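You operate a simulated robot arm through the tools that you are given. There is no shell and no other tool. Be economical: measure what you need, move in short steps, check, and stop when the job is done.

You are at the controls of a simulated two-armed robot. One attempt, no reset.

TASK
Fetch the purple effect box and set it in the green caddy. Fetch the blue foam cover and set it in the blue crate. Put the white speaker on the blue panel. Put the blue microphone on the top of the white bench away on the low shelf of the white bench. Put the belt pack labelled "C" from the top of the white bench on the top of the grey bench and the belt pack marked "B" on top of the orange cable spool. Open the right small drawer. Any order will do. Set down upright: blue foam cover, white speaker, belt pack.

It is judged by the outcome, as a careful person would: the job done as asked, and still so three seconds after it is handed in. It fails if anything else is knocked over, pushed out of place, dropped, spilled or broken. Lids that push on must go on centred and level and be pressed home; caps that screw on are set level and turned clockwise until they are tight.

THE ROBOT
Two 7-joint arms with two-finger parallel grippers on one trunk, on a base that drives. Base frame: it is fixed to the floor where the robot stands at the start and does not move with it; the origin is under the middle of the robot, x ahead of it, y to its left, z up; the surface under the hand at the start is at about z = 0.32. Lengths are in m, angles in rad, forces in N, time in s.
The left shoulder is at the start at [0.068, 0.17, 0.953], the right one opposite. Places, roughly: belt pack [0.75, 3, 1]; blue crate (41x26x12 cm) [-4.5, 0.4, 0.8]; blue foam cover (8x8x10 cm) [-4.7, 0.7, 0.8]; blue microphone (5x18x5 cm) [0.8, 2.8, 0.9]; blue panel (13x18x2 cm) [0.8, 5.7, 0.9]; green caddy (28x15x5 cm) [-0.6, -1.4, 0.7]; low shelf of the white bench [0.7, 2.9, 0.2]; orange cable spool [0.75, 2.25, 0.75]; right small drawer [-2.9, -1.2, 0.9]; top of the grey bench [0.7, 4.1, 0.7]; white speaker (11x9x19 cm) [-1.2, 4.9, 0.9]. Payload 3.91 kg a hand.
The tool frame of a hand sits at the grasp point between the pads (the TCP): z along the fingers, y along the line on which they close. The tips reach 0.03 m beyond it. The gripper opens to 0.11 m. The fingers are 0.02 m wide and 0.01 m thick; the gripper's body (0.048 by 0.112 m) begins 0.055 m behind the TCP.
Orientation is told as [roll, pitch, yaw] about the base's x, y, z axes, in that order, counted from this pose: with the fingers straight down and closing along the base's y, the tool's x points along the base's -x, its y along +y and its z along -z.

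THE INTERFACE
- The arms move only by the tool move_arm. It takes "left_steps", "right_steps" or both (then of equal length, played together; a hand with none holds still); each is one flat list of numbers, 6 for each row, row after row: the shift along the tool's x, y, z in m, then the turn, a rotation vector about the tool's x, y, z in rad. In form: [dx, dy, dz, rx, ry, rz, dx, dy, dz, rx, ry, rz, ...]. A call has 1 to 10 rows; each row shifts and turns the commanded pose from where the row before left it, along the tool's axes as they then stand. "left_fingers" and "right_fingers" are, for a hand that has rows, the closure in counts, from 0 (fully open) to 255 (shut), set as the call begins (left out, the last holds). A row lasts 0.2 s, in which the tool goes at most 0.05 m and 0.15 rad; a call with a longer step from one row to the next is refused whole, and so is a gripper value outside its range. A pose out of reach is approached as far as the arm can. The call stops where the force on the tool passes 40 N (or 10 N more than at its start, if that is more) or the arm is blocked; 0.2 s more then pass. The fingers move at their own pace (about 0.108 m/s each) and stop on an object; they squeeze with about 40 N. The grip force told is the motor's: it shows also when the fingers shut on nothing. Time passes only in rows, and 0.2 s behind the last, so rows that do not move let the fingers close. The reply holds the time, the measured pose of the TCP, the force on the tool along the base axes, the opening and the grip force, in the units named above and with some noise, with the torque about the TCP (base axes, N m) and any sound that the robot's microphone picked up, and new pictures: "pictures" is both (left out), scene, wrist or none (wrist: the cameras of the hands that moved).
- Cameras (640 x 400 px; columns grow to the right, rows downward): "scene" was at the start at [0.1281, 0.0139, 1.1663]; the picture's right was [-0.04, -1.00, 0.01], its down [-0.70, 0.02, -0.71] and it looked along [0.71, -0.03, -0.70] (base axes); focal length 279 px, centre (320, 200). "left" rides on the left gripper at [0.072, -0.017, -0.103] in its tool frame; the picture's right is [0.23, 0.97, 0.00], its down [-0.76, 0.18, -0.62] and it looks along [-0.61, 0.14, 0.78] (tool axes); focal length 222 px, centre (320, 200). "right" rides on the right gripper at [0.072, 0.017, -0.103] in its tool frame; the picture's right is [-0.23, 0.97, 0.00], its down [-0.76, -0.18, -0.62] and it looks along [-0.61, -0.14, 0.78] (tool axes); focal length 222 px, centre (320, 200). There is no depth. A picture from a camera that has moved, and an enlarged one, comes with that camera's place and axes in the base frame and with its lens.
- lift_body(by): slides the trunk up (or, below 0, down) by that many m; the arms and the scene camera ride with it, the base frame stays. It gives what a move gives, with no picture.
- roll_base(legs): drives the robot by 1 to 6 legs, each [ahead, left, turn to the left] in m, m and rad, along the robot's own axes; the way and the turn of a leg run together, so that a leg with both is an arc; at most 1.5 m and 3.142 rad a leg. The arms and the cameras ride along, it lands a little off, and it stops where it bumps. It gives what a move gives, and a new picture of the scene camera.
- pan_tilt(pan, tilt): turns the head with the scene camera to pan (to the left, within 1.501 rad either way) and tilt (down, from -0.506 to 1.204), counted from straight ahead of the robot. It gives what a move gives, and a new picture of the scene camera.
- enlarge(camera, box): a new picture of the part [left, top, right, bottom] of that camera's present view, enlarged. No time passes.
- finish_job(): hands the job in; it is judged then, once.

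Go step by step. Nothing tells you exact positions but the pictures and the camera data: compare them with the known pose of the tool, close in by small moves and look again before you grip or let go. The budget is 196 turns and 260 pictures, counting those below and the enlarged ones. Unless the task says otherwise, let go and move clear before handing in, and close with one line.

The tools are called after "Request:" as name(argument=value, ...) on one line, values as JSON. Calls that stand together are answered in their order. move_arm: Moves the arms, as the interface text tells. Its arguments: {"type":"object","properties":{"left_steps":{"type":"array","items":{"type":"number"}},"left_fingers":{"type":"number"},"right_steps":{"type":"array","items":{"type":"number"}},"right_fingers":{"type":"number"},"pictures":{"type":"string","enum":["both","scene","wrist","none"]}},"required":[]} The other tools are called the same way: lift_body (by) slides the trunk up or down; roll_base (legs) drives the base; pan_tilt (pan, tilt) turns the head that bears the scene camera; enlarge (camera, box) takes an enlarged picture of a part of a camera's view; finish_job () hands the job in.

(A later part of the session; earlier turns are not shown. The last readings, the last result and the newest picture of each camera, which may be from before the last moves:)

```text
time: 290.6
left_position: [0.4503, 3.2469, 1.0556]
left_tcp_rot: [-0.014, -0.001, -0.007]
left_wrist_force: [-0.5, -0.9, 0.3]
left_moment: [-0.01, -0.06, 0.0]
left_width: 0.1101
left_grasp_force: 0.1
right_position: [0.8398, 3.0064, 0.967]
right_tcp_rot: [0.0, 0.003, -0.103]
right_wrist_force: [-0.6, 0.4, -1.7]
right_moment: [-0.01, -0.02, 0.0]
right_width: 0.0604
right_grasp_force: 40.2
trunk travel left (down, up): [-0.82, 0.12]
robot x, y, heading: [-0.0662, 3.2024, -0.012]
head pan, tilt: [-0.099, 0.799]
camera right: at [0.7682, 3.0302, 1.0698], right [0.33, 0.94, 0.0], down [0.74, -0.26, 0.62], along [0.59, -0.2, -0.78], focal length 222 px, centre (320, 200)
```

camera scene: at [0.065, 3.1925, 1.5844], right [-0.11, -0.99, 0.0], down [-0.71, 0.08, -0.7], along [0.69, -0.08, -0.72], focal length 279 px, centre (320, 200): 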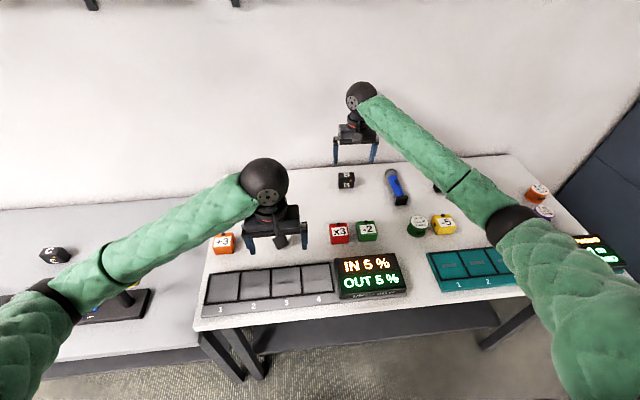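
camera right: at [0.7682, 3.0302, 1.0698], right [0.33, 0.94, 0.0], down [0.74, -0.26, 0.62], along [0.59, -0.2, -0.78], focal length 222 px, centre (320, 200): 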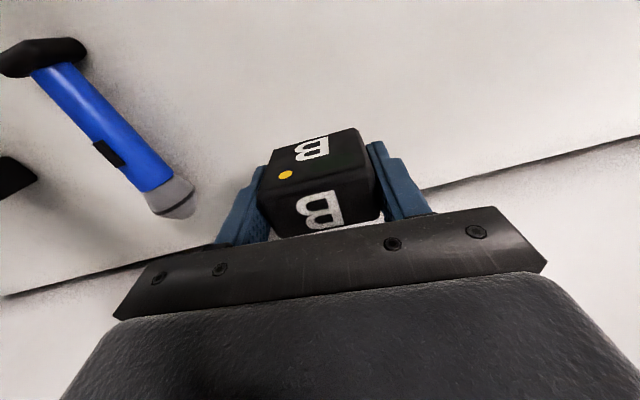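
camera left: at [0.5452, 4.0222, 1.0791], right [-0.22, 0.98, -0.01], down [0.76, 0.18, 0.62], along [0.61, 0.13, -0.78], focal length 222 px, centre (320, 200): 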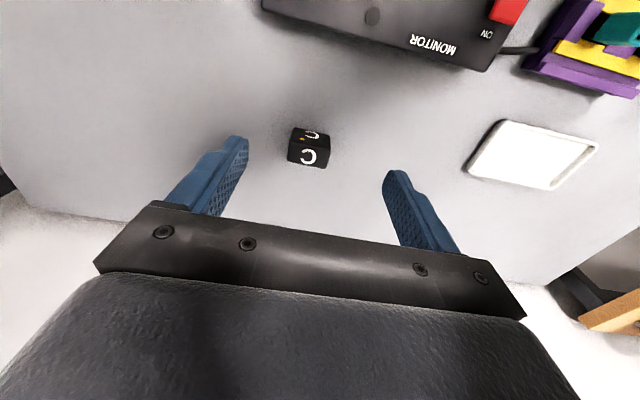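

B is held. I'll lift, retract some, and strafe right toward the orange spool.

Request:
move_arm(right_steps=[0, 0, -0.045, 0, 0, -0.1, 0.045, 0, -0.02, 0, 0, 0, 0.045, 0, -0.02, 0, 0, 0, 0.045, 0, 0, 0, 0, 0], pictures="none")

Request:
roll_base(legs=[[0, -0.72, 0.012]])

Request:
pan_tilt(pan=-0.3, tilt=0.8)

Request:
enlarge(camera="scene", box=[240, 120, 480, 270])

```text
time: 291.6
left_position: [0.4493, 3.2476, 1.055]
left_tcp_rot: [-0.012, -0.003, -0.005]
left_wrist_force: [0.4, -1.1, 0.6]
left_moment: [0.0, -0.03, 0.0]
left_width: 0.11
left_grasp_force: 0.0
right_position: [0.7044, 3.0082, 1.0525]
right_tcp_rot: [0.001, 0.0, -0.006]
right_wrist_force: [-0.1, 0.6, -1.2]
right_moment: [-0.02, -0.03, -0.02]
right_width: 0.0604
right_grasp_force: 40.0
trunk travel left (down, up): [-0.82, 0.12]
robot x, y, heading: [-0.0663, 3.1997, -0.011]
head pan, tilt: [-0.099, 0.799]
```

```text
time: 295.5
left_position: [0.4475, 2.5254, 1.0548]
left_tcp_rot: [-0.011, 0.0, 0.009]
left_wrist_force: [0.8, -0.6, -0.1]
left_moment: [0.03, -0.02, 0.01]
left_width: 0.1099
left_grasp_force: 0.1
right_position: [0.7058, 2.2897, 1.0521]
right_tcp_rot: [0.0, 0.003, 0.009]
right_wrist_force: [-0.6, -0.7, -1.4]
right_moment: [-0.02, 0.02, 0.0]
right_width: 0.0601
right_grasp_force: 40.0
trunk travel left (down, up): [-0.82, 0.12]
robot x, y, heading: [-0.0689, 2.4731, 0.009]
head pan, tilt: [-0.099, 0.799]
camera scene: at [0.0608, 2.4644, 1.5844], right [-0.1, -1.0, 0.0], down [-0.71, 0.07, -0.7], along [0.69, -0.07, -0.72], focal length 279 px, centre (320, 200)
```

scene: 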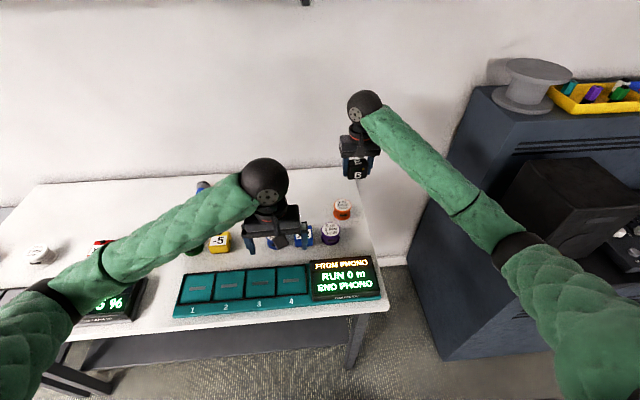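

```text
time: 296.3
left_position: [0.4476, 2.5266, 1.0552]
left_tcp_rot: [-0.013, 0.0, 0.01]
left_wrist_force: [0.3, -0.2, -0.2]
left_moment: [0.02, -0.02, 0.0]
left_width: 0.11
left_grasp_force: 0.1
right_position: [0.706, 2.2899, 1.0517]
right_tcp_rot: [0.0, 0.002, 0.01]
right_wrist_force: [0.5, 0.4, -2.0]
right_moment: [-0.01, -0.03, 0.03]
right_width: 0.0601
right_grasp_force: 40.0
trunk travel left (down, up): [-0.82, 0.12]
robot x, y, heading: [-0.0686, 2.4732, 0.001]
head pan, tilt: [-0.3, 0.799]
camera scene: at [0.0577, 2.449, 1.5844], right [-0.29, -0.96, 0.0], down [-0.69, 0.21, -0.7], along [0.67, -0.2, -0.72], focal length 279 px, centre (320, 200)
```

scene: 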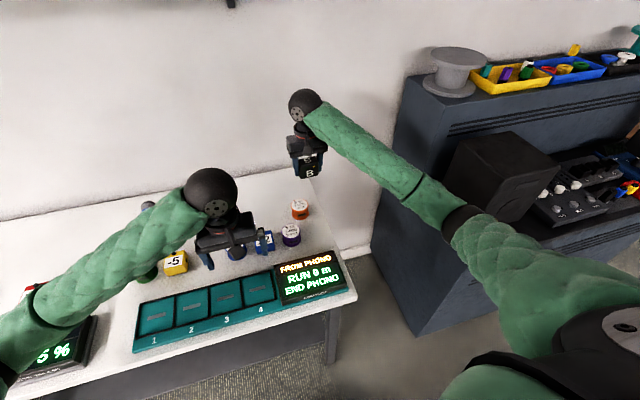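

```text
2.67 times, centred on (360, 195) of scene
camera zoom: at [0.0577, 2.449, 1.5844], right [-0.29, -0.96, 0.0], down [-0.69, 0.21, -0.7], along [0.67, -0.2, -0.72], focal length 744 px, centre (213, 213)
```

zoom: 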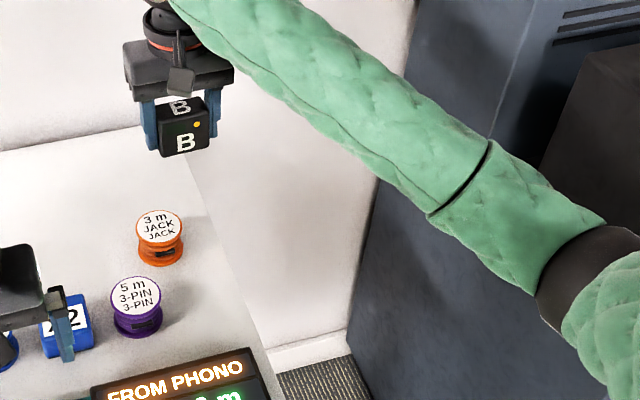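

Request:
move_arm(right_steps=[0.045, 0.02, 0, 0, 0, 0, 0.035, 0.02, 0, 0, 0, 0], pictures="wrist")

Request:
enlarge(camera="scene", box=[240, 140, 400, 240])

```text
time: 296.9
left_position: [0.4471, 2.5265, 1.0547]
left_tcp_rot: [-0.015, 0.0, 0.009]
left_wrist_force: [-1.7, -0.4, 0.0]
left_moment: [0.01, 0.02, 0.01]
left_width: 0.1101
left_grasp_force: 0.1
right_position: [0.626, 2.3301, 1.0513]
right_tcp_rot: [0.0, 0.001, 0.009]
right_wrist_force: [-0.2, -0.8, -2.6]
right_moment: [0.01, 0.0, 0.02]
right_width: 0.06
right_grasp_force: 39.7
trunk travel left (down, up): [-0.82, 0.12]
robot x, y, heading: [-0.0675, 2.4746, 0.005]
head pan, tilt: [-0.3, 0.799]
camera right: at [0.5513, 2.3462, 1.1547], right [0.22, 0.98, 0.0], down [0.76, -0.17, 0.62], along [0.61, -0.14, -0.78], focal length 222 px, centre (320, 200)
```

right: 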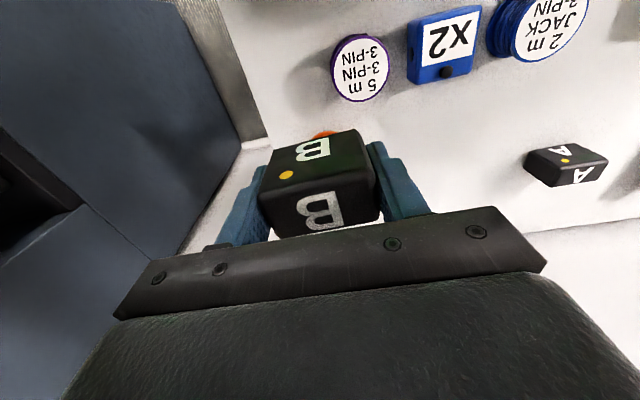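

```text
4.00 times, centred on (320, 190) of scene
camera zoom: at [0.0575, 2.4496, 1.5845], right [-0.29, -0.96, 0.0], down [-0.69, 0.21, -0.7], along [0.67, -0.2, -0.72], focal length 1116 px, centre (320, 240)
```

zoom: 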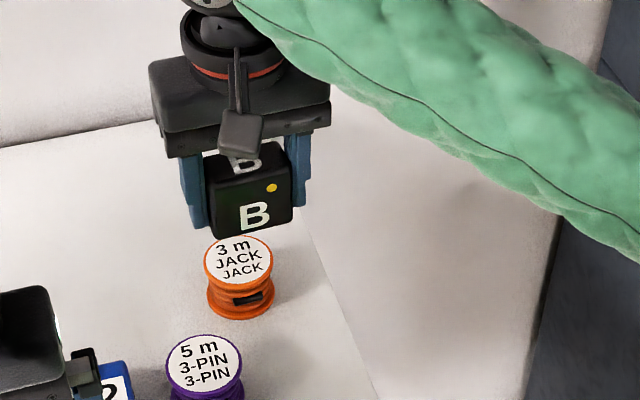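

Request:
move_arm(right_steps=[0.0, 0.045, 0, 0, 0, 0, 0.0, 0.045, 0, 0, 0, 0], pictures="wrist")

Request:
enlarge(camera="right", box=[160, 40, 480, 240])

```text
time: 297.5
left_position: [0.4479, 2.5256, 1.054]
left_tcp_rot: [-0.014, -0.001, 0.01]
left_wrist_force: [0.1, -0.2, -1.2]
left_moment: [-0.01, -0.01, -0.01]
left_width: 0.1098
left_grasp_force: 0.1
right_position: [0.6259, 2.4196, 1.0503]
right_tcp_rot: [-0.002, 0.001, 0.007]
right_wrist_force: [0.4, 0.6, -2.5]
right_moment: [-0.03, 0.0, -0.01]
right_width: 0.0598
right_grasp_force: 40.4
trunk travel left (down, up): [-0.82, 0.12]
robot x, y, heading: [-0.0696, 2.4732, 0.003]
head pan, tilt: [-0.3, 0.799]
camera right: at [0.5519, 2.4353, 1.1544], right [0.22, 0.98, 0.0], down [0.76, -0.17, 0.62], along [0.61, -0.14, -0.78], focal length 222 px, centre (320, 200)
```

right: 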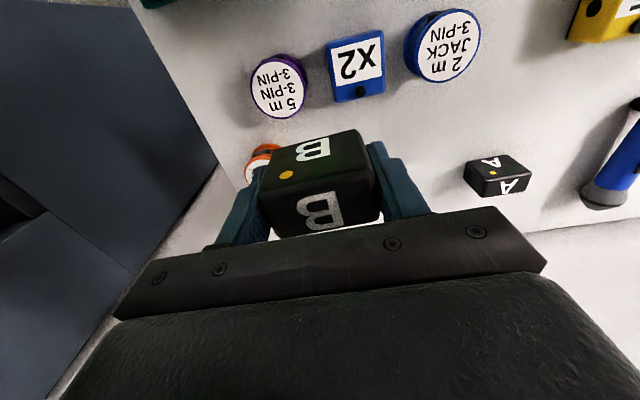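

```text
2.00 times, centred on (320, 140) of right
camera zoom: at [0.5519, 2.4353, 1.1544], right [0.22, 0.98, 0.0], down [0.76, -0.17, 0.62], along [0.61, -0.14, -0.78], focal length 444 px, centre (320, 320)
```

zoom: 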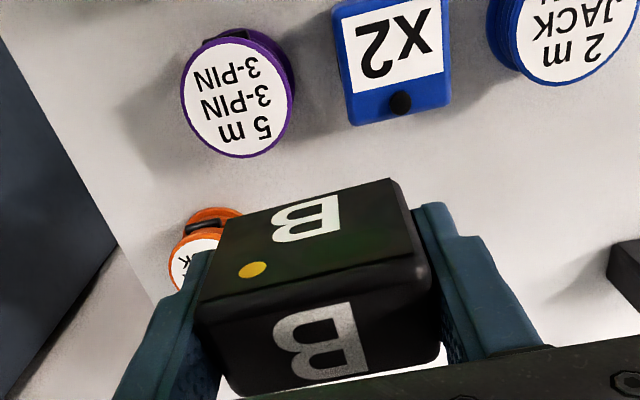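

Request:
move_arm(right_steps=[0.0, 0.045, 0, 0, 0, 0, 0, 0.02, 0, 0, 0, 0], pictures="none")

Request:
enlarge(camera="right", box=[120, 60, 440, 260])

```text
time: 298.1
left_position: [0.4473, 2.525, 1.0557]
left_tcp_rot: [-0.014, 0.0, 0.011]
left_wrist_force: [-0.7, -0.1, 0.3]
left_moment: [0.01, 0.0, 0.01]
left_width: 0.11
left_grasp_force: 0.1
right_position: [0.625, 2.4831, 1.0512]
right_tcp_rot: [0.001, 0.002, 0.01]
right_wrist_force: [-0.4, -1.0, -0.5]
right_moment: [0.01, 0.01, -0.01]
right_width: 0.0603
right_grasp_force: 40.1
trunk travel left (down, up): [-0.82, 0.12]
robot x, y, heading: [-0.0673, 2.4677, 0.001]
head pan, tilt: [-0.3, 0.799]
```

```text
2.00 times, centred on (280, 160) of right
camera zoom: at [0.5509, 2.499, 1.1543], right [0.22, 0.98, 0.0], down [0.76, -0.17, 0.62], along [0.61, -0.14, -0.78], focal length 444 px, centre (400, 280)
```

zoom: 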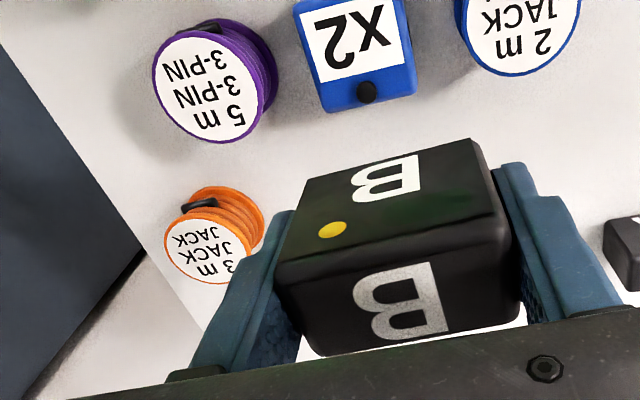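

Request:
move_arm(right_steps=[-0.02, -0.04, 0, 0, 0, 0, -0.02, -0.04, 0, 0, 0, 0, -0.02, -0.04, 0, 0, 0, 0, -0.007, -0.031, 0, 0, 0, 0, 0, 0, 0.04, 0, 0, 0, 0, 0, 0.03, 0, 0, 0], pictures="wrist")

Request:
enlarge(camera="scene", box=[240, 140, 400, 240])

```text
time: 299.5
left_position: [0.4477, 2.5257, 1.0551]
left_tcp_rot: [-0.012, -0.002, 0.007]
left_wrist_force: [0.1, 0.1, -0.1]
left_moment: [0.04, -0.02, 0.0]
left_width: 0.1101
left_grasp_force: 0.0
right_position: [0.6916, 2.3337, 0.9811]
right_tcp_rot: [-0.001, 0.002, 0.01]
right_wrist_force: [0.4, -0.4, -1.5]
right_moment: [0.0, -0.01, 0.01]
right_width: 0.0599
right_grasp_force: 40.6
trunk travel left (down, up): [-0.82, 0.12]
robot x, y, heading: [-0.067, 2.475, 0.001]
head pan, tilt: [-0.3, 0.799]
camera right: at [0.6184, 2.3494, 1.0847], right [0.22, 0.98, 0.0], down [0.76, -0.17, 0.62], along [0.61, -0.14, -0.78], focal length 222 px, centre (320, 200)
```

right: 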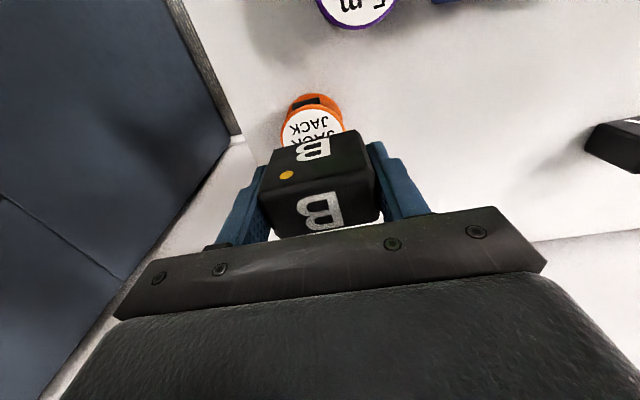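

```text
4.00 times, centred on (320, 190) of scene
camera zoom: at [0.0578, 2.4485, 1.5845], right [-0.29, -0.96, 0.0], down [-0.69, 0.21, -0.7], along [0.67, -0.2, -0.72], focal length 1116 px, centre (320, 240)
```

zoom: 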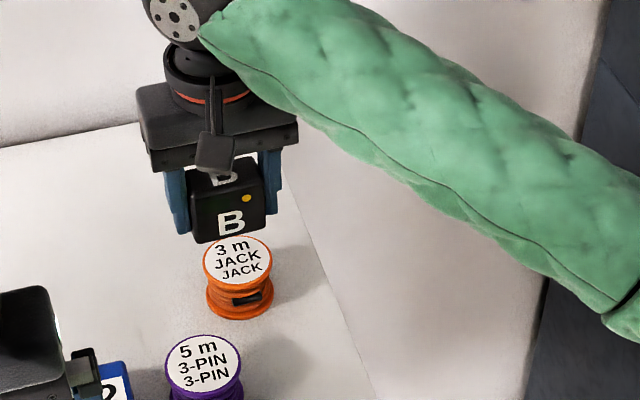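

Request:
move_arm(right_steps=[-0.004, -0.005, 0.01, 0, 0, 0, 0, 0, 0.012, 0, 0, 0], pictures="wrist")

Request:
enlarge(camera="scene", box=[260, 150, 340, 200])

```text
time: 300.1
left_position: [0.4463, 2.5266, 1.0543]
left_tcp_rot: [-0.013, 0.0, 0.009]
left_wrist_force: [0.1, 0.3, 0.6]
left_moment: [0.0, -0.02, 0.02]
left_width: 0.1099
left_grasp_force: 0.1
right_position: [0.6956, 2.3285, 0.9588]
right_tcp_rot: [0.0, 0.0, 0.011]
right_wrist_force: [-0.3, 0.5, -1.7]
right_moment: [-0.02, -0.03, -0.02]
right_width: 0.0599
right_grasp_force: 39.5
trunk travel left (down, up): [-0.82, 0.12]
robot x, y, heading: [-0.0722, 2.4738, 0.003]
head pan, tilt: [-0.3, 0.799]
camera right: at [0.6224, 2.3445, 1.063], right [0.22, 0.98, 0.0], down [0.76, -0.17, 0.62], along [0.61, -0.14, -0.78], focal length 222 px, centre (320, 200)
```

right: 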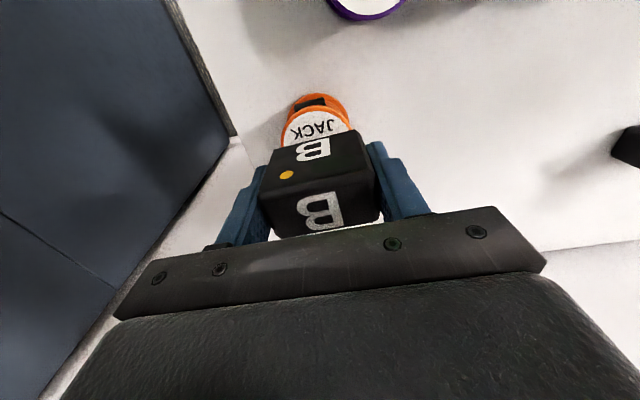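

```text
8.00 times, centred on (300, 175) of scene
camera zoom: at [0.0575, 2.4489, 1.5845], right [-0.29, -0.96, 0.0], down [-0.69, 0.21, -0.7], along [0.67, -0.2, -0.72], focal length 2232 px, centre (480, 400)
```

zoom: 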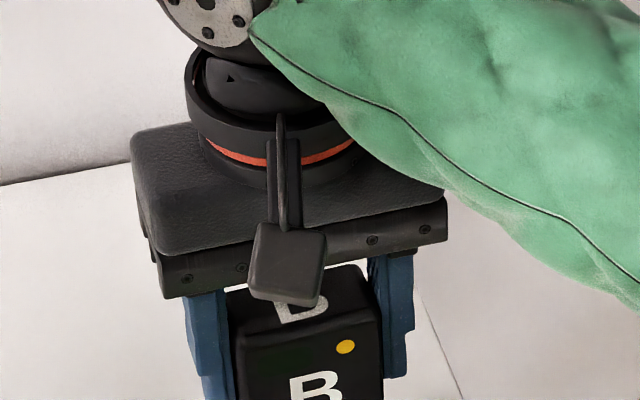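

Request:
move_arm(right_steps=[0, 0, 0.005, 0, 0, 0, 0, 0, 0.005, 0, 0, 0], pictures="none")

Request:
enlarge(camera="scene", box=[260, 170, 340, 220])

```text
time: 300.7
left_position: [0.4476, 2.5255, 1.0545]
left_tcp_rot: [-0.013, -0.001, 0.008]
left_wrist_force: [0.0, -0.6, -0.3]
left_moment: [0.03, 0.02, -0.01]
left_width: 0.1099
left_grasp_force: 0.0
right_position: [0.6948, 2.3288, 0.9494]
right_tcp_rot: [0.001, 0.002, 0.011]
right_wrist_force: [0.4, 0.0, -2.1]
right_moment: [-0.01, -0.04, 0.0]
right_width: 0.0599
right_grasp_force: 40.1
trunk travel left (down, up): [-0.82, 0.12]
robot x, y, heading: [-0.0683, 2.4722, -0.001]
head pan, tilt: [-0.3, 0.799]
```

```text
8.00 times, centred on (300, 195) of scene
camera zoom: at [0.0576, 2.4491, 1.5845], right [-0.29, -0.96, 0.0], down [-0.69, 0.21, -0.7], along [0.67, -0.2, -0.72], focal length 2232 px, centre (480, 240)
```

zoom: 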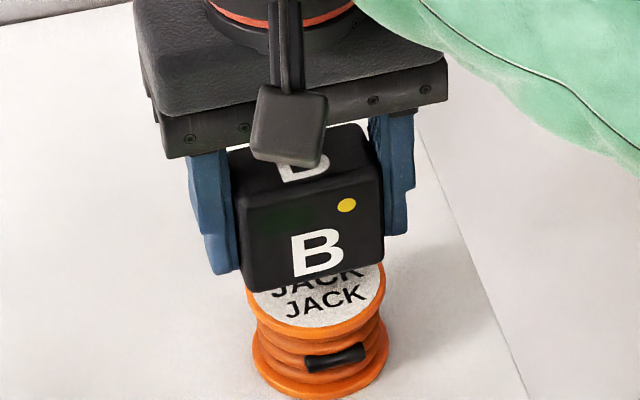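

Request:
move_arm(right_steps=[0, 0, 0.004, 0, 0, 0, 0, 0, 0.004, 0, 0, 0], pictures="none")

Request:
enlarge(camera="scene", box=[260, 170, 340, 220])

```text
time: 301.3
left_position: [0.4477, 2.5257, 1.0559]
left_tcp_rot: [-0.012, 0.0, 0.009]
left_wrist_force: [0.5, 0.4, -0.4]
left_moment: [-0.01, 0.0, 0.01]
left_width: 0.1101
left_grasp_force: 0.0
right_position: [0.695, 2.3291, 0.9413]
right_tcp_rot: [0.001, 0.004, 0.009]
right_wrist_force: [-0.4, -0.2, -1.6]
right_moment: [0.01, 0.0, 0.0]
right_width: 0.0598
right_grasp_force: 40.0
trunk travel left (down, up): [-0.82, 0.12]
robot x, y, heading: [-0.0721, 2.4738, 0.004]
head pan, tilt: [-0.3, 0.799]
```

```text
8.00 times, centred on (300, 195) of scene
camera zoom: at [0.0577, 2.449, 1.5844], right [-0.29, -0.96, 0.0], down [-0.69, 0.21, -0.7], along [0.67, -0.2, -0.72], focal length 2232 px, centre (480, 240)
```

zoom: 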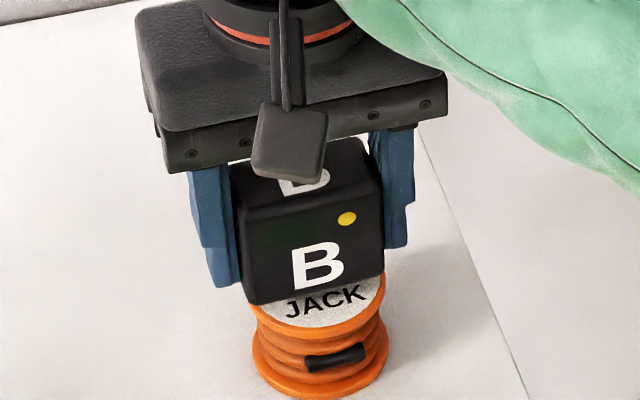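

Request:
move_arm(right_steps=[0, 0, 0.003, 0, 0, 0, 0, 0, 0.003, 0, 0, 0], pictures="none")

Request:
enlarge(camera="scene", box=[260, 170, 340, 220])

```text
time: 301.9
left_position: [0.4471, 2.5262, 1.0553]
left_tcp_rot: [-0.013, 0.0, 0.008]
left_wrist_force: [0.3, 0.3, -0.7]
left_moment: [-0.02, 0.01, 0.0]
left_width: 0.11
left_grasp_force: 0.0
right_position: [0.6948, 2.3284, 0.9366]
right_tcp_rot: [-0.001, 0.002, 0.01]
right_wrist_force: [0.0, -0.4, -1.6]
right_moment: [0.01, 0.0, 0.0]
right_width: 0.0598
right_grasp_force: 40.6
trunk travel left (down, up): [-0.82, 0.12]
robot x, y, heading: [-0.0657, 2.4771, 0.002]
head pan, tilt: [-0.3, 0.799]
```

```text
8.00 times, centred on (300, 195) of scene
camera zoom: at [0.0577, 2.449, 1.5844], right [-0.29, -0.96, 0.0], down [-0.69, 0.21, -0.7], along [0.67, -0.2, -0.72], focal length 2232 px, centre (480, 240)
```

zoom: 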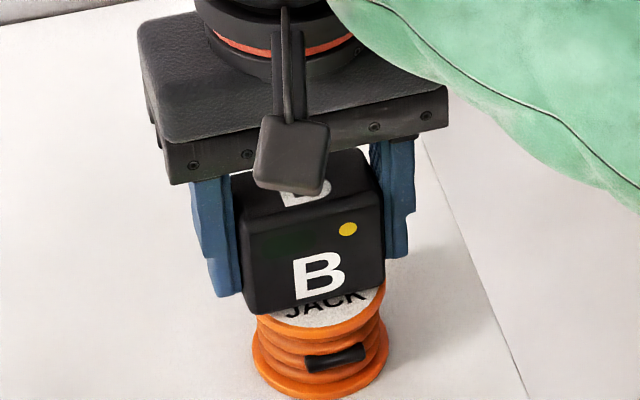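

Request:
move_arm(right_steps=[0, 0, 0.003, 0, 0, 0], pictures="none")

Request:
move_arm(right_steps=[0, 0, 0.003, 0, 0, 0], pictures="none")

Request:
move_arm(right_steps=[0, 0, 0.003, 0, 0, 0], pictures="none")

Request:
enlarge(camera="scene", box=[260, 170, 340, 220])

```text
time: 302.3
left_position: [0.4473, 2.526, 1.0554]
left_tcp_rot: [-0.012, -0.002, 0.009]
left_wrist_force: [-0.6, -0.7, -0.9]
left_moment: [-0.01, 0.0, -0.01]
left_width: 0.11
left_grasp_force: 0.0
right_position: [0.6971, 2.3295, 0.9333]
right_tcp_rot: [-0.001, 0.002, 0.009]
right_wrist_force: [-0.9, 0.7, -2.0]
right_moment: [0.0, -0.02, -0.03]
right_width: 0.0599
right_grasp_force: 39.8
trunk travel left (down, up): [-0.82, 0.12]
robot x, y, heading: [-0.0682, 2.4716, 0.005]
head pan, tilt: [-0.3, 0.799]
```

```text
time: 302.7
left_position: [0.4468, 2.5256, 1.0554]
left_tcp_rot: [-0.013, -0.002, 0.008]
left_wrist_force: [-0.1, -0.3, -0.6]
left_moment: [0.01, 0.0, 0.0]
left_width: 0.11
left_grasp_force: 0.0
right_position: [0.6961, 2.3292, 0.9315]
right_tcp_rot: [0.0, -0.001, 0.008]
right_wrist_force: [0.2, -1.9, 10.1]
right_moment: [-0.1, 0.15, 0.03]
right_width: 0.0597
right_grasp_force: 39.9
trunk travel left (down, up): [-0.82, 0.12]
robot x, y, heading: [-0.0679, 2.4722, 0.003]
head pan, tilt: [-0.3, 0.799]
```

```text
time: 303.1
left_position: [0.4452, 2.5262, 1.0556]
left_tcp_rot: [-0.013, -0.002, 0.008]
left_wrist_force: [-0.2, -0.7, 0.2]
left_moment: [0.01, -0.01, 0.0]
left_width: 0.1097
left_grasp_force: 0.1
right_position: [0.6961, 2.3295, 0.9312]
right_tcp_rot: [0.002, -0.004, 0.008]
right_wrist_force: [3.7, -3.7, 31.1]
right_moment: [-0.31, -0.1, 0.28]
right_width: 0.0597
right_grasp_force: 39.8
trunk travel left (down, up): [-0.82, 0.12]
robot x, y, heading: [-0.0701, 2.4724, 0.002]
head pan, tilt: [-0.3, 0.799]
```

```text
8.00 times, centred on (300, 195) of scene
camera zoom: at [0.0552, 2.4494, 1.5852], right [-0.29, -0.96, 0.0], down [-0.68, 0.21, -0.7], along [0.67, -0.2, -0.72], focal length 2232 px, centre (480, 240)
```

zoom: 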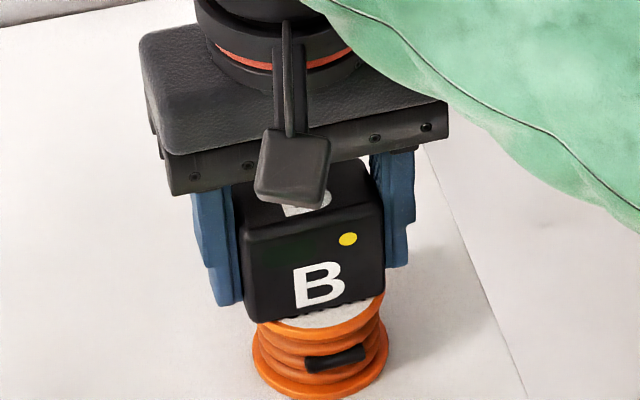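

B is in contact and centred on the spool. I'll relax and release.

Request:
move_arm(right_steps=[0, 0, -0.003, 0, 0, 0, 0, 0, -0.002, 0, 0, 0], pictures="none")

Request:
move_arm(right_steps=[0, 0, 0, 0, 0, 0, 0, 0, 0, 0, 0, 0, 0, 0, -0.02, 0, 0, 0, 0, 0, -0.04, 0, 0, 0, 0, 0, -0.04, 0, 0, 0, 0, 0, -0.04, 0, 0, 0], right_fingers=50, pictures="wrist")

Request:
enlarge(camera="scene", box=[260, 170, 340, 220])

```text
time: 303.7
left_position: [0.4461, 2.5249, 1.0547]
left_tcp_rot: [-0.013, -0.002, 0.008]
left_wrist_force: [-0.2, -0.1, -0.3]
left_moment: [0.03, 0.0, 0.01]
left_width: 0.1099
left_grasp_force: 0.0
right_position: [0.6954, 2.3304, 0.9302]
right_tcp_rot: [-0.001, 0.001, 0.01]
right_wrist_force: [3.4, -0.6, 9.2]
right_moment: [0.0, -0.26, 0.02]
right_width: 0.0597
right_grasp_force: 40.1
trunk travel left (down, up): [-0.82, 0.12]
robot x, y, heading: [-0.0673, 2.4695, 0.005]
head pan, tilt: [-0.3, 0.799]
```

```text
time: 305.1
left_position: [0.4466, 2.5269, 1.055]
left_tcp_rot: [-0.013, -0.001, 0.011]
left_wrist_force: [-0.8, 0.4, 0.9]
left_moment: [0.0, -0.02, -0.03]
left_width: 0.1099
left_grasp_force: 0.1
right_position: [0.6946, 2.3295, 1.0727]
right_tcp_rot: [0.0, 0.002, 0.009]
right_wrist_force: [0.0, 0.1, -0.1]
right_moment: [-0.02, -0.01, 0.03]
right_width: 0.0885
right_grasp_force: 0.0
trunk travel left (down, up): [-0.82, 0.12]
robot x, y, heading: [-0.0665, 2.4735, 0.002]
head pan, tilt: [-0.3, 0.799]
camera right: at [0.6224, 2.3455, 1.1748], right [0.22, 0.98, 0.0], down [0.76, -0.17, 0.62], along [0.61, -0.14, -0.78], focal length 222 px, centre (320, 200)
```

right: 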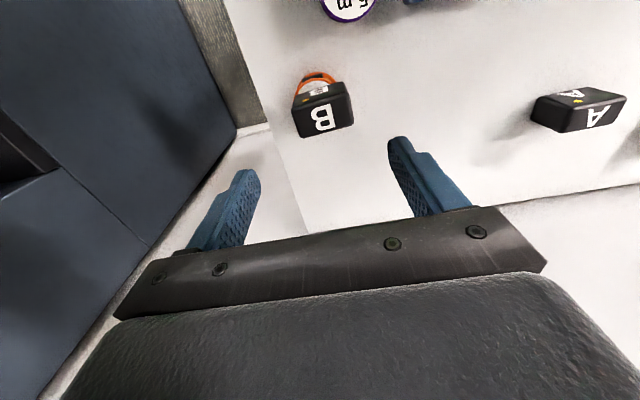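

```text
8.00 times, centred on (300, 195) of scene
camera zoom: at [0.0571, 2.4493, 1.5843], right [-0.29, -0.96, 0.0], down [-0.69, 0.21, -0.7], along [0.67, -0.2, -0.72], focal length 2232 px, centre (480, 240)
```

zoom: 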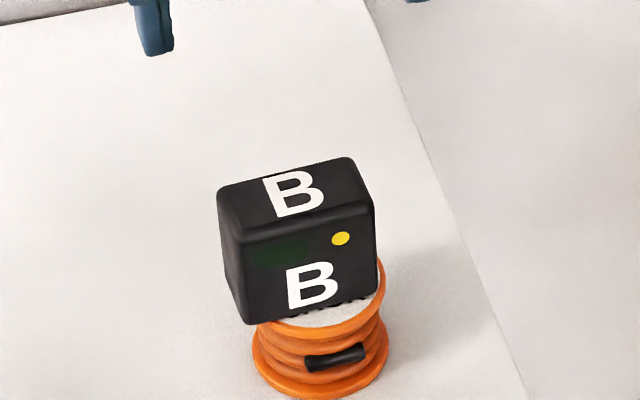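

B stands on the orange spool. Next is the blue microphone, for the left hand. I'll shift the base left.

Request:
move_arm(right_steps=[0.045, 0, -0.02, 0, 0, 0, 0.045, 0, -0.02, 0, 0, 0, 0.045, 0, 0, 0, 0, 0, 0.045, 0, 0, 0, 0, 0, 0.045, 0, 0, 0, 0, 0], right_fingers=0, pictures="none")

Request:
roll_base(legs=[[0, 0.27, 0]])

Request:
move_arm(left_steps=[-0.045, 0.0, 0, 0, 0, 0.05, -0.045, 0.0, 0, 0, 0, 0.05, -0.045, 0, 0, 0, 0, 0.05, -0.045, 0.0, 0, 0, 0, 0.05, -0.045, 0.0, 0.01, 0, 0, 0, -0.04, 0, 0.03, 0, 0, 0], pictures="both")

Request:
enlarge(camera="left", box=[160, 40, 480, 240])

```text
time: 306.3
left_position: [0.4457, 2.5263, 1.0559]
left_tcp_rot: [-0.013, -0.002, 0.01]
left_wrist_force: [-0.5, -0.6, 0.4]
left_moment: [-0.01, -0.05, 0.01]
left_width: 0.1098
left_grasp_force: 0.2
right_position: [0.4702, 2.3283, 1.1139]
right_tcp_rot: [0.0, 0.0, 0.011]
right_wrist_force: [0.5, -0.6, -0.5]
right_moment: [-0.01, -0.01, 0.0]
right_width: 0.1099
right_grasp_force: 0.0
trunk travel left (down, up): [-0.82, 0.12]
robot x, y, heading: [-0.0686, 2.4767, 0.004]
head pan, tilt: [-0.3, 0.799]
```

```text
time: 308.2
left_position: [0.4469, 2.797, 1.0548]
left_tcp_rot: [-0.013, 0.001, 0.005]
left_wrist_force: [0.7, 0.1, -0.6]
left_moment: [0.01, 0.0, 0.0]
left_width: 0.1099
left_grasp_force: 0.0
right_position: [0.4687, 2.5988, 1.1116]
right_tcp_rot: [0.0, 0.001, 0.008]
right_wrist_force: [-0.1, 0.6, -0.9]
right_moment: [0.0, -0.01, 0.0]
right_width: 0.11
right_grasp_force: 0.0
trunk travel left (down, up): [-0.82, 0.12]
robot x, y, heading: [-0.0681, 2.7464, 0.004]
head pan, tilt: [-0.3, 0.799]
camera scene: at [0.0566, 2.7209, 1.5845], right [-0.29, -0.96, 0.0], down [-0.69, 0.21, -0.7], along [0.67, -0.2, -0.72], focal length 279 px, centre (320, 200)
```

scene: 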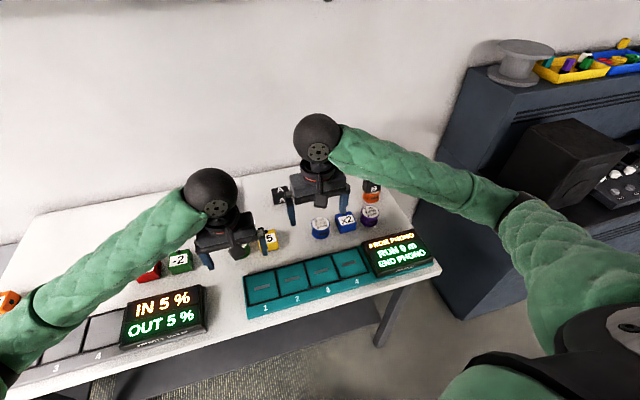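

```text
time: 309.6
left_position: [0.7101, 2.7667, 1.0161]
left_tcp_rot: [-0.011, -0.004, -0.192]
left_wrist_force: [0.1, -0.2, 0.2]
left_moment: [0.01, 0.02, -0.03]
left_width: 0.1099
left_grasp_force: 0.1
right_position: [0.4703, 2.5977, 1.1118]
right_tcp_rot: [-0.002, 0.003, 0.008]
right_wrist_force: [-0.5, -0.3, 0.0]
right_moment: [0.01, 0.01, 0.03]
right_width: 0.1102
right_grasp_force: 0.1
trunk travel left (down, up): [-0.82, 0.12]
robot x, y, heading: [-0.0724, 2.7462, 0.002]
head pan, tilt: [-0.3, 0.799]
camera scene: at [0.0582, 2.7195, 1.5843], right [-0.29, -0.96, 0.0], down [-0.69, 0.21, -0.7], along [0.67, -0.2, -0.72], focal length 279 px, centre (320, 200)
camera left: at [0.6381, 2.7664, 1.1183], right [-0.04, 1.0, -0.01], down [0.78, 0.04, 0.62], along [0.62, 0.01, -0.78], focal length 222 px, centre (320, 200)
```

scene: 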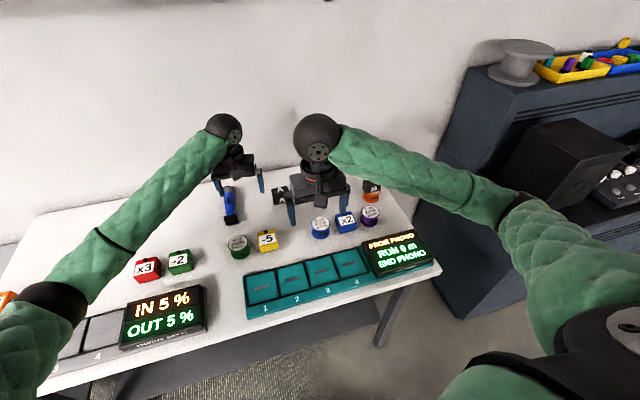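
left: 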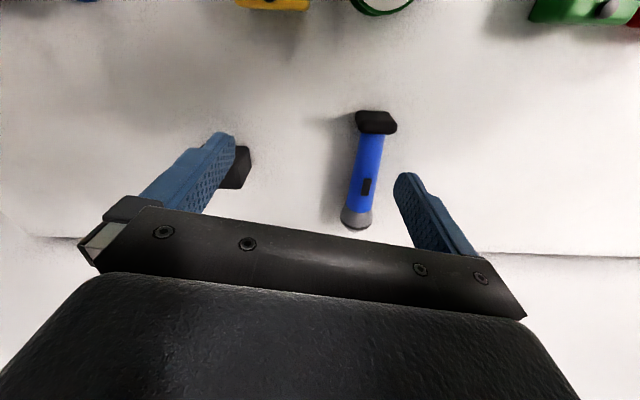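

```text
2.00 times, centred on (320, 140) of left
camera zoom: at [0.6381, 2.7664, 1.1183], right [-0.04, 1.0, -0.01], down [0.78, 0.04, 0.62], along [0.62, 0.01, -0.78], focal length 444 px, centre (320, 320)
```

zoom: 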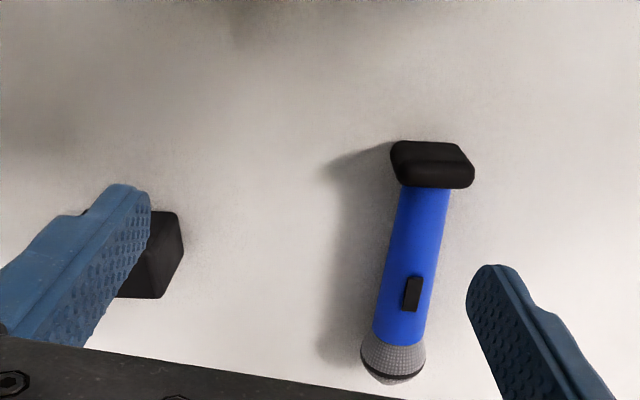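

Request:
move_arm(left_steps=[-0.034, 0.035, 0, 0, 0, 0, -0.033, 0.035, 0, 0, 0, 0, 0, 0.005, 0.03, 0, 0, -0.095, 0, 0, 0.03, 0, 0, -0.095], left_fingers=60, pictures="wrist")

Request:
enlarge(camera="left", box=[160, 40, 480, 240])

```text
time: 310.6
left_position: [0.7911, 2.8282, 0.9548]
left_tcp_rot: [-0.012, 0.001, 0.0]
left_wrist_force: [0.2, 0.2, -0.4]
left_moment: [-0.02, 0.01, 0.02]
left_width: 0.0842
left_grasp_force: 0.1
right_position: [0.4706, 2.5979, 1.1104]
right_tcp_rot: [0.0, 0.0, 0.008]
right_wrist_force: [0.6, 0.1, -1.0]
right_moment: [0.03, 0.0, -0.04]
right_width: 0.1105
right_grasp_force: 0.1
trunk travel left (down, up): [-0.82, 0.12]
robot x, y, heading: [-0.0699, 2.7458, 0.004]
head pan, tilt: [-0.3, 0.799]
camera left: at [0.7199, 2.8128, 1.0574], right [-0.23, 0.97, -0.01], down [0.76, 0.18, 0.62], along [0.61, 0.13, -0.78], focal length 222 px, centre (320, 200)
```

left: 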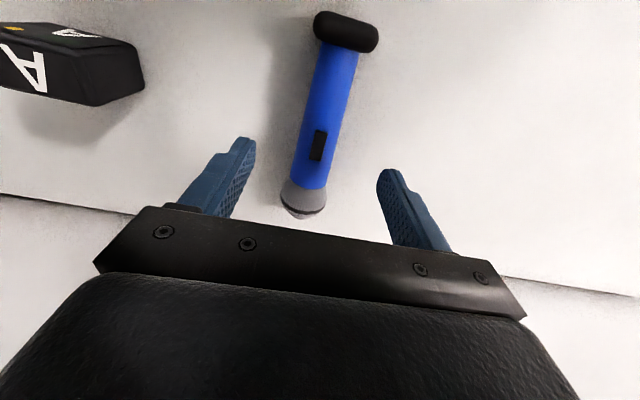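

```text
2.00 times, centred on (320, 140) of left
camera zoom: at [0.7199, 2.8128, 1.0574], right [-0.23, 0.97, -0.01], down [0.76, 0.18, 0.62], along [0.61, 0.13, -0.78], focal length 444 px, centre (320, 320)
```

zoom: 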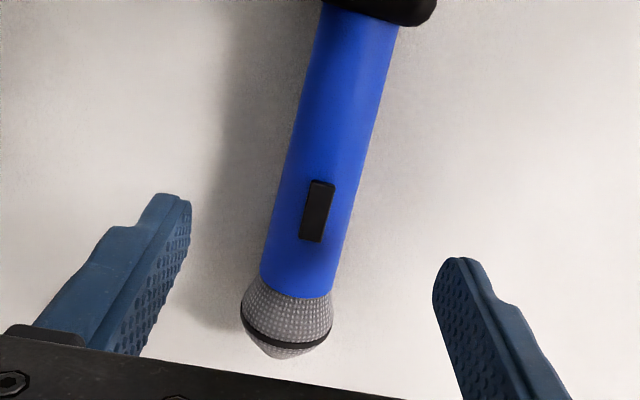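

Request:
move_arm(left_steps=[0.005, 0, 0.03, 0, 0, 0, 0, 0, 0.03, 0, 0, 0, 0, 0, 0.012, 0, 0, 0], pictures="none")

Request:
move_arm(left_steps=[0, 0, 0, 0, 0, 0, 0, 0, 0, 0, 0, 0, 0, 0, 0, 0, 0, 0], left_fingers=255, pictures="wrist")

Request:
move_arm(left_steps=[0, 0, -0.01, 0, 0, 0, 0, 0, -0.03, 0, 0, 0, 0, 0, -0.04, 0, 0, 0], pictures="wrist")

```text
time: 311.4
left_position: [0.7847, 2.828, 0.8832]
left_tcp_rot: [-0.011, -0.002, -0.001]
left_wrist_force: [0.5, 0.3, -0.6]
left_moment: [0.04, 0.02, -0.01]
left_width: 0.084
left_grasp_force: 0.1
right_position: [0.4683, 2.5988, 1.1125]
right_tcp_rot: [0.0, 0.0, 0.007]
right_wrist_force: [-0.7, 0.2, 0.2]
right_moment: [0.01, -0.02, -0.01]
right_width: 0.11
right_grasp_force: 0.1
trunk travel left (down, up): [-0.82, 0.12]
robot x, y, heading: [-0.066, 2.745, -0.0]
head pan, tilt: [-0.3, 0.799]
```

```text
time: 312.2
left_position: [0.7845, 2.8273, 0.8831]
left_tcp_rot: [-0.013, -0.001, -0.002]
left_wrist_force: [1.1, -0.3, -0.4]
left_moment: [0.01, -0.11, -0.08]
left_width: 0.0333
left_grasp_force: 40.0
right_position: [0.4689, 2.5984, 1.1113]
right_tcp_rot: [-0.002, 0.001, 0.008]
right_wrist_force: [-0.1, -0.3, 0.3]
right_moment: [0.01, 0.02, 0.0]
right_width: 0.11
right_grasp_force: 0.1
trunk travel left (down, up): [-0.82, 0.12]
robot x, y, heading: [-0.0708, 2.743, 0.003]
head pan, tilt: [-0.3, 0.799]
camera left: at [0.7141, 2.8117, 0.9863], right [-0.22, 0.97, -0.01], down [0.76, 0.18, 0.62], along [0.61, 0.13, -0.78], focal length 222 px, centre (320, 200)
```

left: 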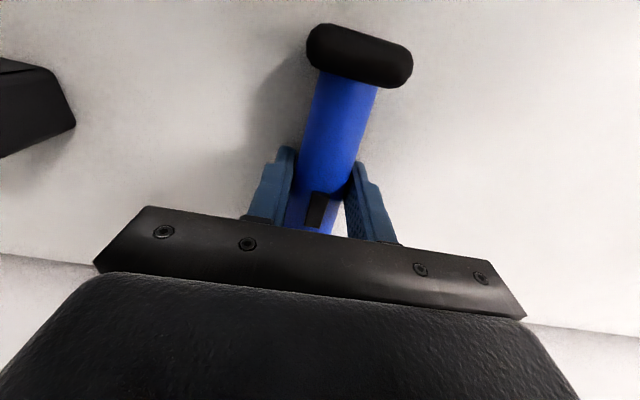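

```text
time: 313.0
left_position: [0.7841, 2.8276, 0.9633]
left_tcp_rot: [-0.014, 0.001, -0.002]
left_wrist_force: [0.1, -0.4, -2.8]
left_moment: [0.0, 0.06, 0.01]
left_width: 0.0333
left_grasp_force: 40.3
right_position: [0.4703, 2.5971, 1.112]
right_tcp_rot: [0.001, 0.002, 0.009]
right_wrist_force: [0.0, -0.2, 0.4]
right_moment: [-0.02, 0.0, 0.0]
right_width: 0.1101
right_grasp_force: 0.0
trunk travel left (down, up): [-0.82, 0.12]
robot x, y, heading: [-0.0698, 2.7435, 0.001]
head pan, tilt: [-0.3, 0.799]
camera left: at [0.7139, 2.8129, 1.0668], right [-0.22, 0.97, -0.01], down [0.76, 0.18, 0.62], along [0.61, 0.13, -0.78], focal length 222 px, centre (320, 200)
```

left: 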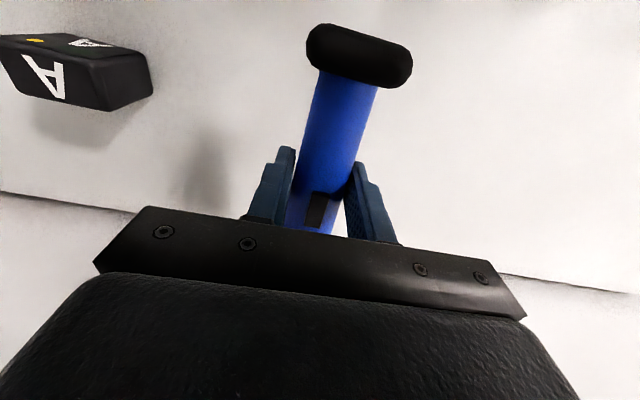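

The microphone is held. I'll lift, back the base away from the bench, and lower the trunk for the low shelf.

Request:
move_arm(left_steps=[0, 0, -0.045, 0, 0, 0, 0, 0, -0.045, 0, 0, 0, 0.045, 0, 0, 0, 0, 0, 0.045, 0, 0, 0, 0, 0], pictures="none")

Request:
roll_base(legs=[[-0.62, 0.05, 0]])

Request:
pan_tilt(pan=0, tilt=0.6)

Request:
lift_body(by=-0.4)

Request:
lift_body(by=-0.2)

Request:
enlarge(camera="scene", box=[0, 0, 640, 400])

```text
time: 314.0
left_position: [0.694, 2.8284, 1.0536]
left_tcp_rot: [-0.012, -0.002, -0.004]
left_wrist_force: [-0.1, -0.6, -3.0]
left_moment: [0.0, 0.08, -0.06]
left_width: 0.0329
left_grasp_force: 40.3
right_position: [0.469, 2.5981, 1.1119]
right_tcp_rot: [0.0, 0.001, 0.009]
right_wrist_force: [-1.0, 0.0, 0.3]
right_moment: [0.01, -0.02, -0.01]
right_width: 0.11
right_grasp_force: 0.2
trunk travel left (down, up): [-0.82, 0.12]
robot x, y, heading: [-0.0723, 2.7431, 0.001]
head pan, tilt: [-0.3, 0.799]
```

```text
time: 317.5
left_position: [0.0697, 2.8806, 1.053]
left_tcp_rot: [-0.012, 0.001, 0.004]
left_wrist_force: [0.7, 0.3, -2.2]
left_moment: [0.01, 0.03, -0.01]
left_width: 0.0331
left_grasp_force: 39.7
right_position: [-0.1537, 2.6485, 1.1114]
right_tcp_rot: [-0.001, 0.002, 0.015]
right_wrist_force: [-0.1, 0.5, -0.1]
right_moment: [0.03, 0.01, 0.0]
right_width: 0.11
right_grasp_force: 0.0
trunk travel left (down, up): [-0.82, 0.12]
robot x, y, heading: [-0.6965, 2.7889, 0.007]
head pan, tilt: [-0.3, 0.799]
camera scene: at [-0.5684, 2.7683, 1.5844], right [-0.29, -0.96, 0.0], down [-0.69, 0.21, -0.7], along [0.67, -0.2, -0.72], focal length 279 px, centre (320, 200)
```

scene: 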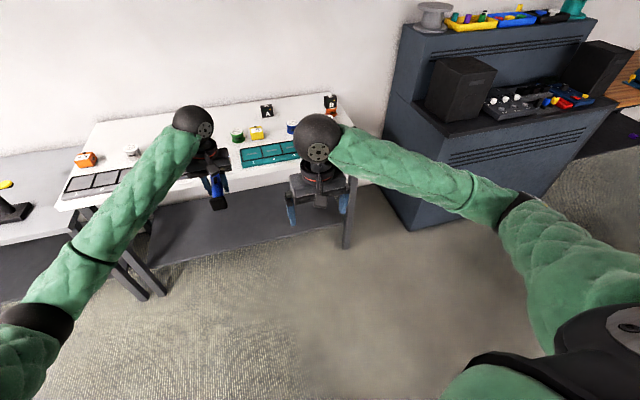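

```text
time: 318.3
left_position: [0.0695, 2.8812, 1.0533]
left_tcp_rot: [-0.012, -0.001, 0.005]
left_wrist_force: [-0.1, 0.2, -3.3]
left_moment: [0.01, 0.04, 0.01]
left_width: 0.0334
left_grasp_force: 40.4
right_position: [-0.1531, 2.6481, 1.1118]
right_tcp_rot: [-0.001, 0.003, 0.014]
right_wrist_force: [-0.2, -0.4, -0.7]
right_moment: [-0.06, -0.01, 0.0]
right_width: 0.1097
right_grasp_force: 0.0
trunk travel left (down, up): [-0.82, 0.12]
robot x, y, heading: [-0.6951, 2.7903, 0.007]
head pan, tilt: [0.0, 0.6]
camera scene: at [-0.5568, 2.7921, 1.6012], right [0.01, -1.0, 0.0], down [-0.57, 0.0, -0.82], along [0.82, 0.01, -0.57], focal length 279 px, centre (320, 200)
```

scene: 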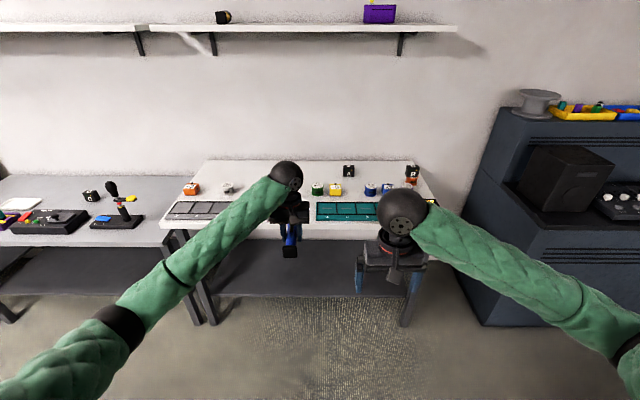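

```text
time: 322.1
left_position: [0.0708, 2.8802, 0.6539]
left_tcp_rot: [-0.011, -0.001, 0.004]
left_wrist_force: [-0.2, 0.2, -2.0]
left_moment: [0.01, 0.07, 0.02]
left_width: 0.033
left_grasp_force: 40.2
right_position: [-0.1542, 2.6489, 0.7119]
right_tcp_rot: [-0.001, 0.001, 0.014]
right_wrist_force: [-0.4, 0.3, 0.4]
right_moment: [0.04, 0.02, -0.02]
right_width: 0.11
right_grasp_force: 0.1
trunk travel left (down, up): [-0.42, 0.52]
robot x, y, heading: [-0.6959, 2.7909, 0.011]
head pan, tilt: [0.0, 0.6]
```

```text
time: 324.3
left_position: [0.0691, 2.8797, 0.4536]
left_tcp_rot: [-0.011, 0.0, 0.002]
left_wrist_force: [0.3, -0.1, -2.2]
left_moment: [0.0, 0.07, 0.05]
left_width: 0.0333
left_grasp_force: 40.3
right_position: [-0.1543, 2.6489, 0.5122]
right_tcp_rot: [0.001, 0.002, 0.013]
right_wrist_force: [-0.4, -0.6, 0.3]
right_moment: [-0.01, 0.01, 0.02]
right_width: 0.1099
right_grasp_force: 0.0
trunk travel left (down, up): [-0.22, 0.72]
robot x, y, heading: [-0.6947, 2.7911, 0.008]
head pan, tilt: [0.0, 0.6]
```

```text
1.00 times, centred on (320, 200) of scene (not enlarged: the box is as wide or as high as the picture)
camera zoom: at [-0.5576, 2.7922, 1.0014], right [0.01, -1.0, 0.0], down [-0.57, 0.0, -0.82], along [0.82, 0.01, -0.57], focal length 279 px, centre (320, 200)
```

zoom: 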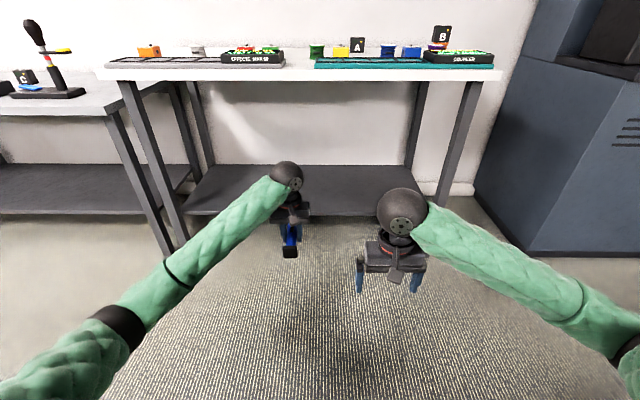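

Request:
lift_body(by=-0.12)

Request:
roll_base(legs=[[0.4, 0.0, 0]])

```text
time: 325.8
left_position: [0.0691, 2.8807, 0.333]
left_tcp_rot: [-0.014, 0.0, 0.003]
left_wrist_force: [0.6, -0.1, -2.3]
left_moment: [0.01, 0.07, 0.01]
left_width: 0.033
left_grasp_force: 39.4
right_position: [-0.1557, 2.648, 0.3918]
right_tcp_rot: [0.0, 0.002, 0.015]
right_wrist_force: [-0.1, -0.7, 0.4]
right_moment: [-0.01, 0.0, 0.01]
right_width: 0.11
right_grasp_force: 0.1
trunk travel left (down, up): [-0.1, 0.84]
robot x, y, heading: [-0.6962, 2.794, 0.009]
head pan, tilt: [0.0, 0.6]
```

```text
time: 328.3
left_position: [0.4696, 2.8836, 0.3321]
left_tcp_rot: [-0.011, -0.001, 0.001]
left_wrist_force: [0.6, -0.6, -2.6]
left_moment: [0.0, 0.02, -0.04]
left_width: 0.0329
left_grasp_force: 40.0
right_position: [0.2475, 2.651, 0.3911]
right_tcp_rot: [0.0, 0.002, 0.014]
right_wrist_force: [0.0, 0.7, -0.6]
right_moment: [0.01, -0.02, 0.0]
right_width: 0.1101
right_grasp_force: 0.1
trunk travel left (down, up): [-0.1, 0.84]
robot x, y, heading: [-0.2952, 2.7987, 0.004]
head pan, tilt: [0.0, 0.6]
camera scene: at [-0.1559, 2.7951, 0.8813], right [0.01, -1.0, 0.0], down [-0.57, 0.0, -0.82], along [0.82, 0.01, -0.57], focal length 279 px, centre (320, 200)
```

scene: 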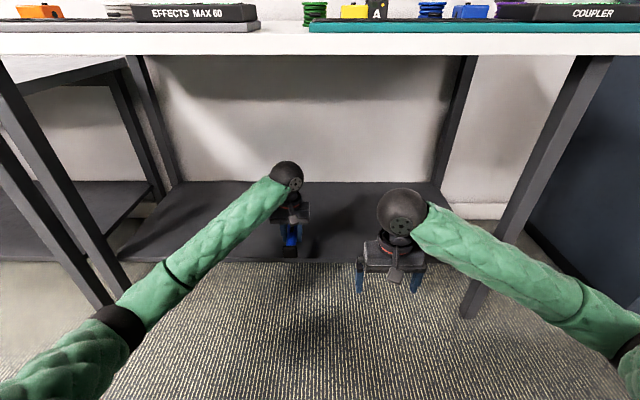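

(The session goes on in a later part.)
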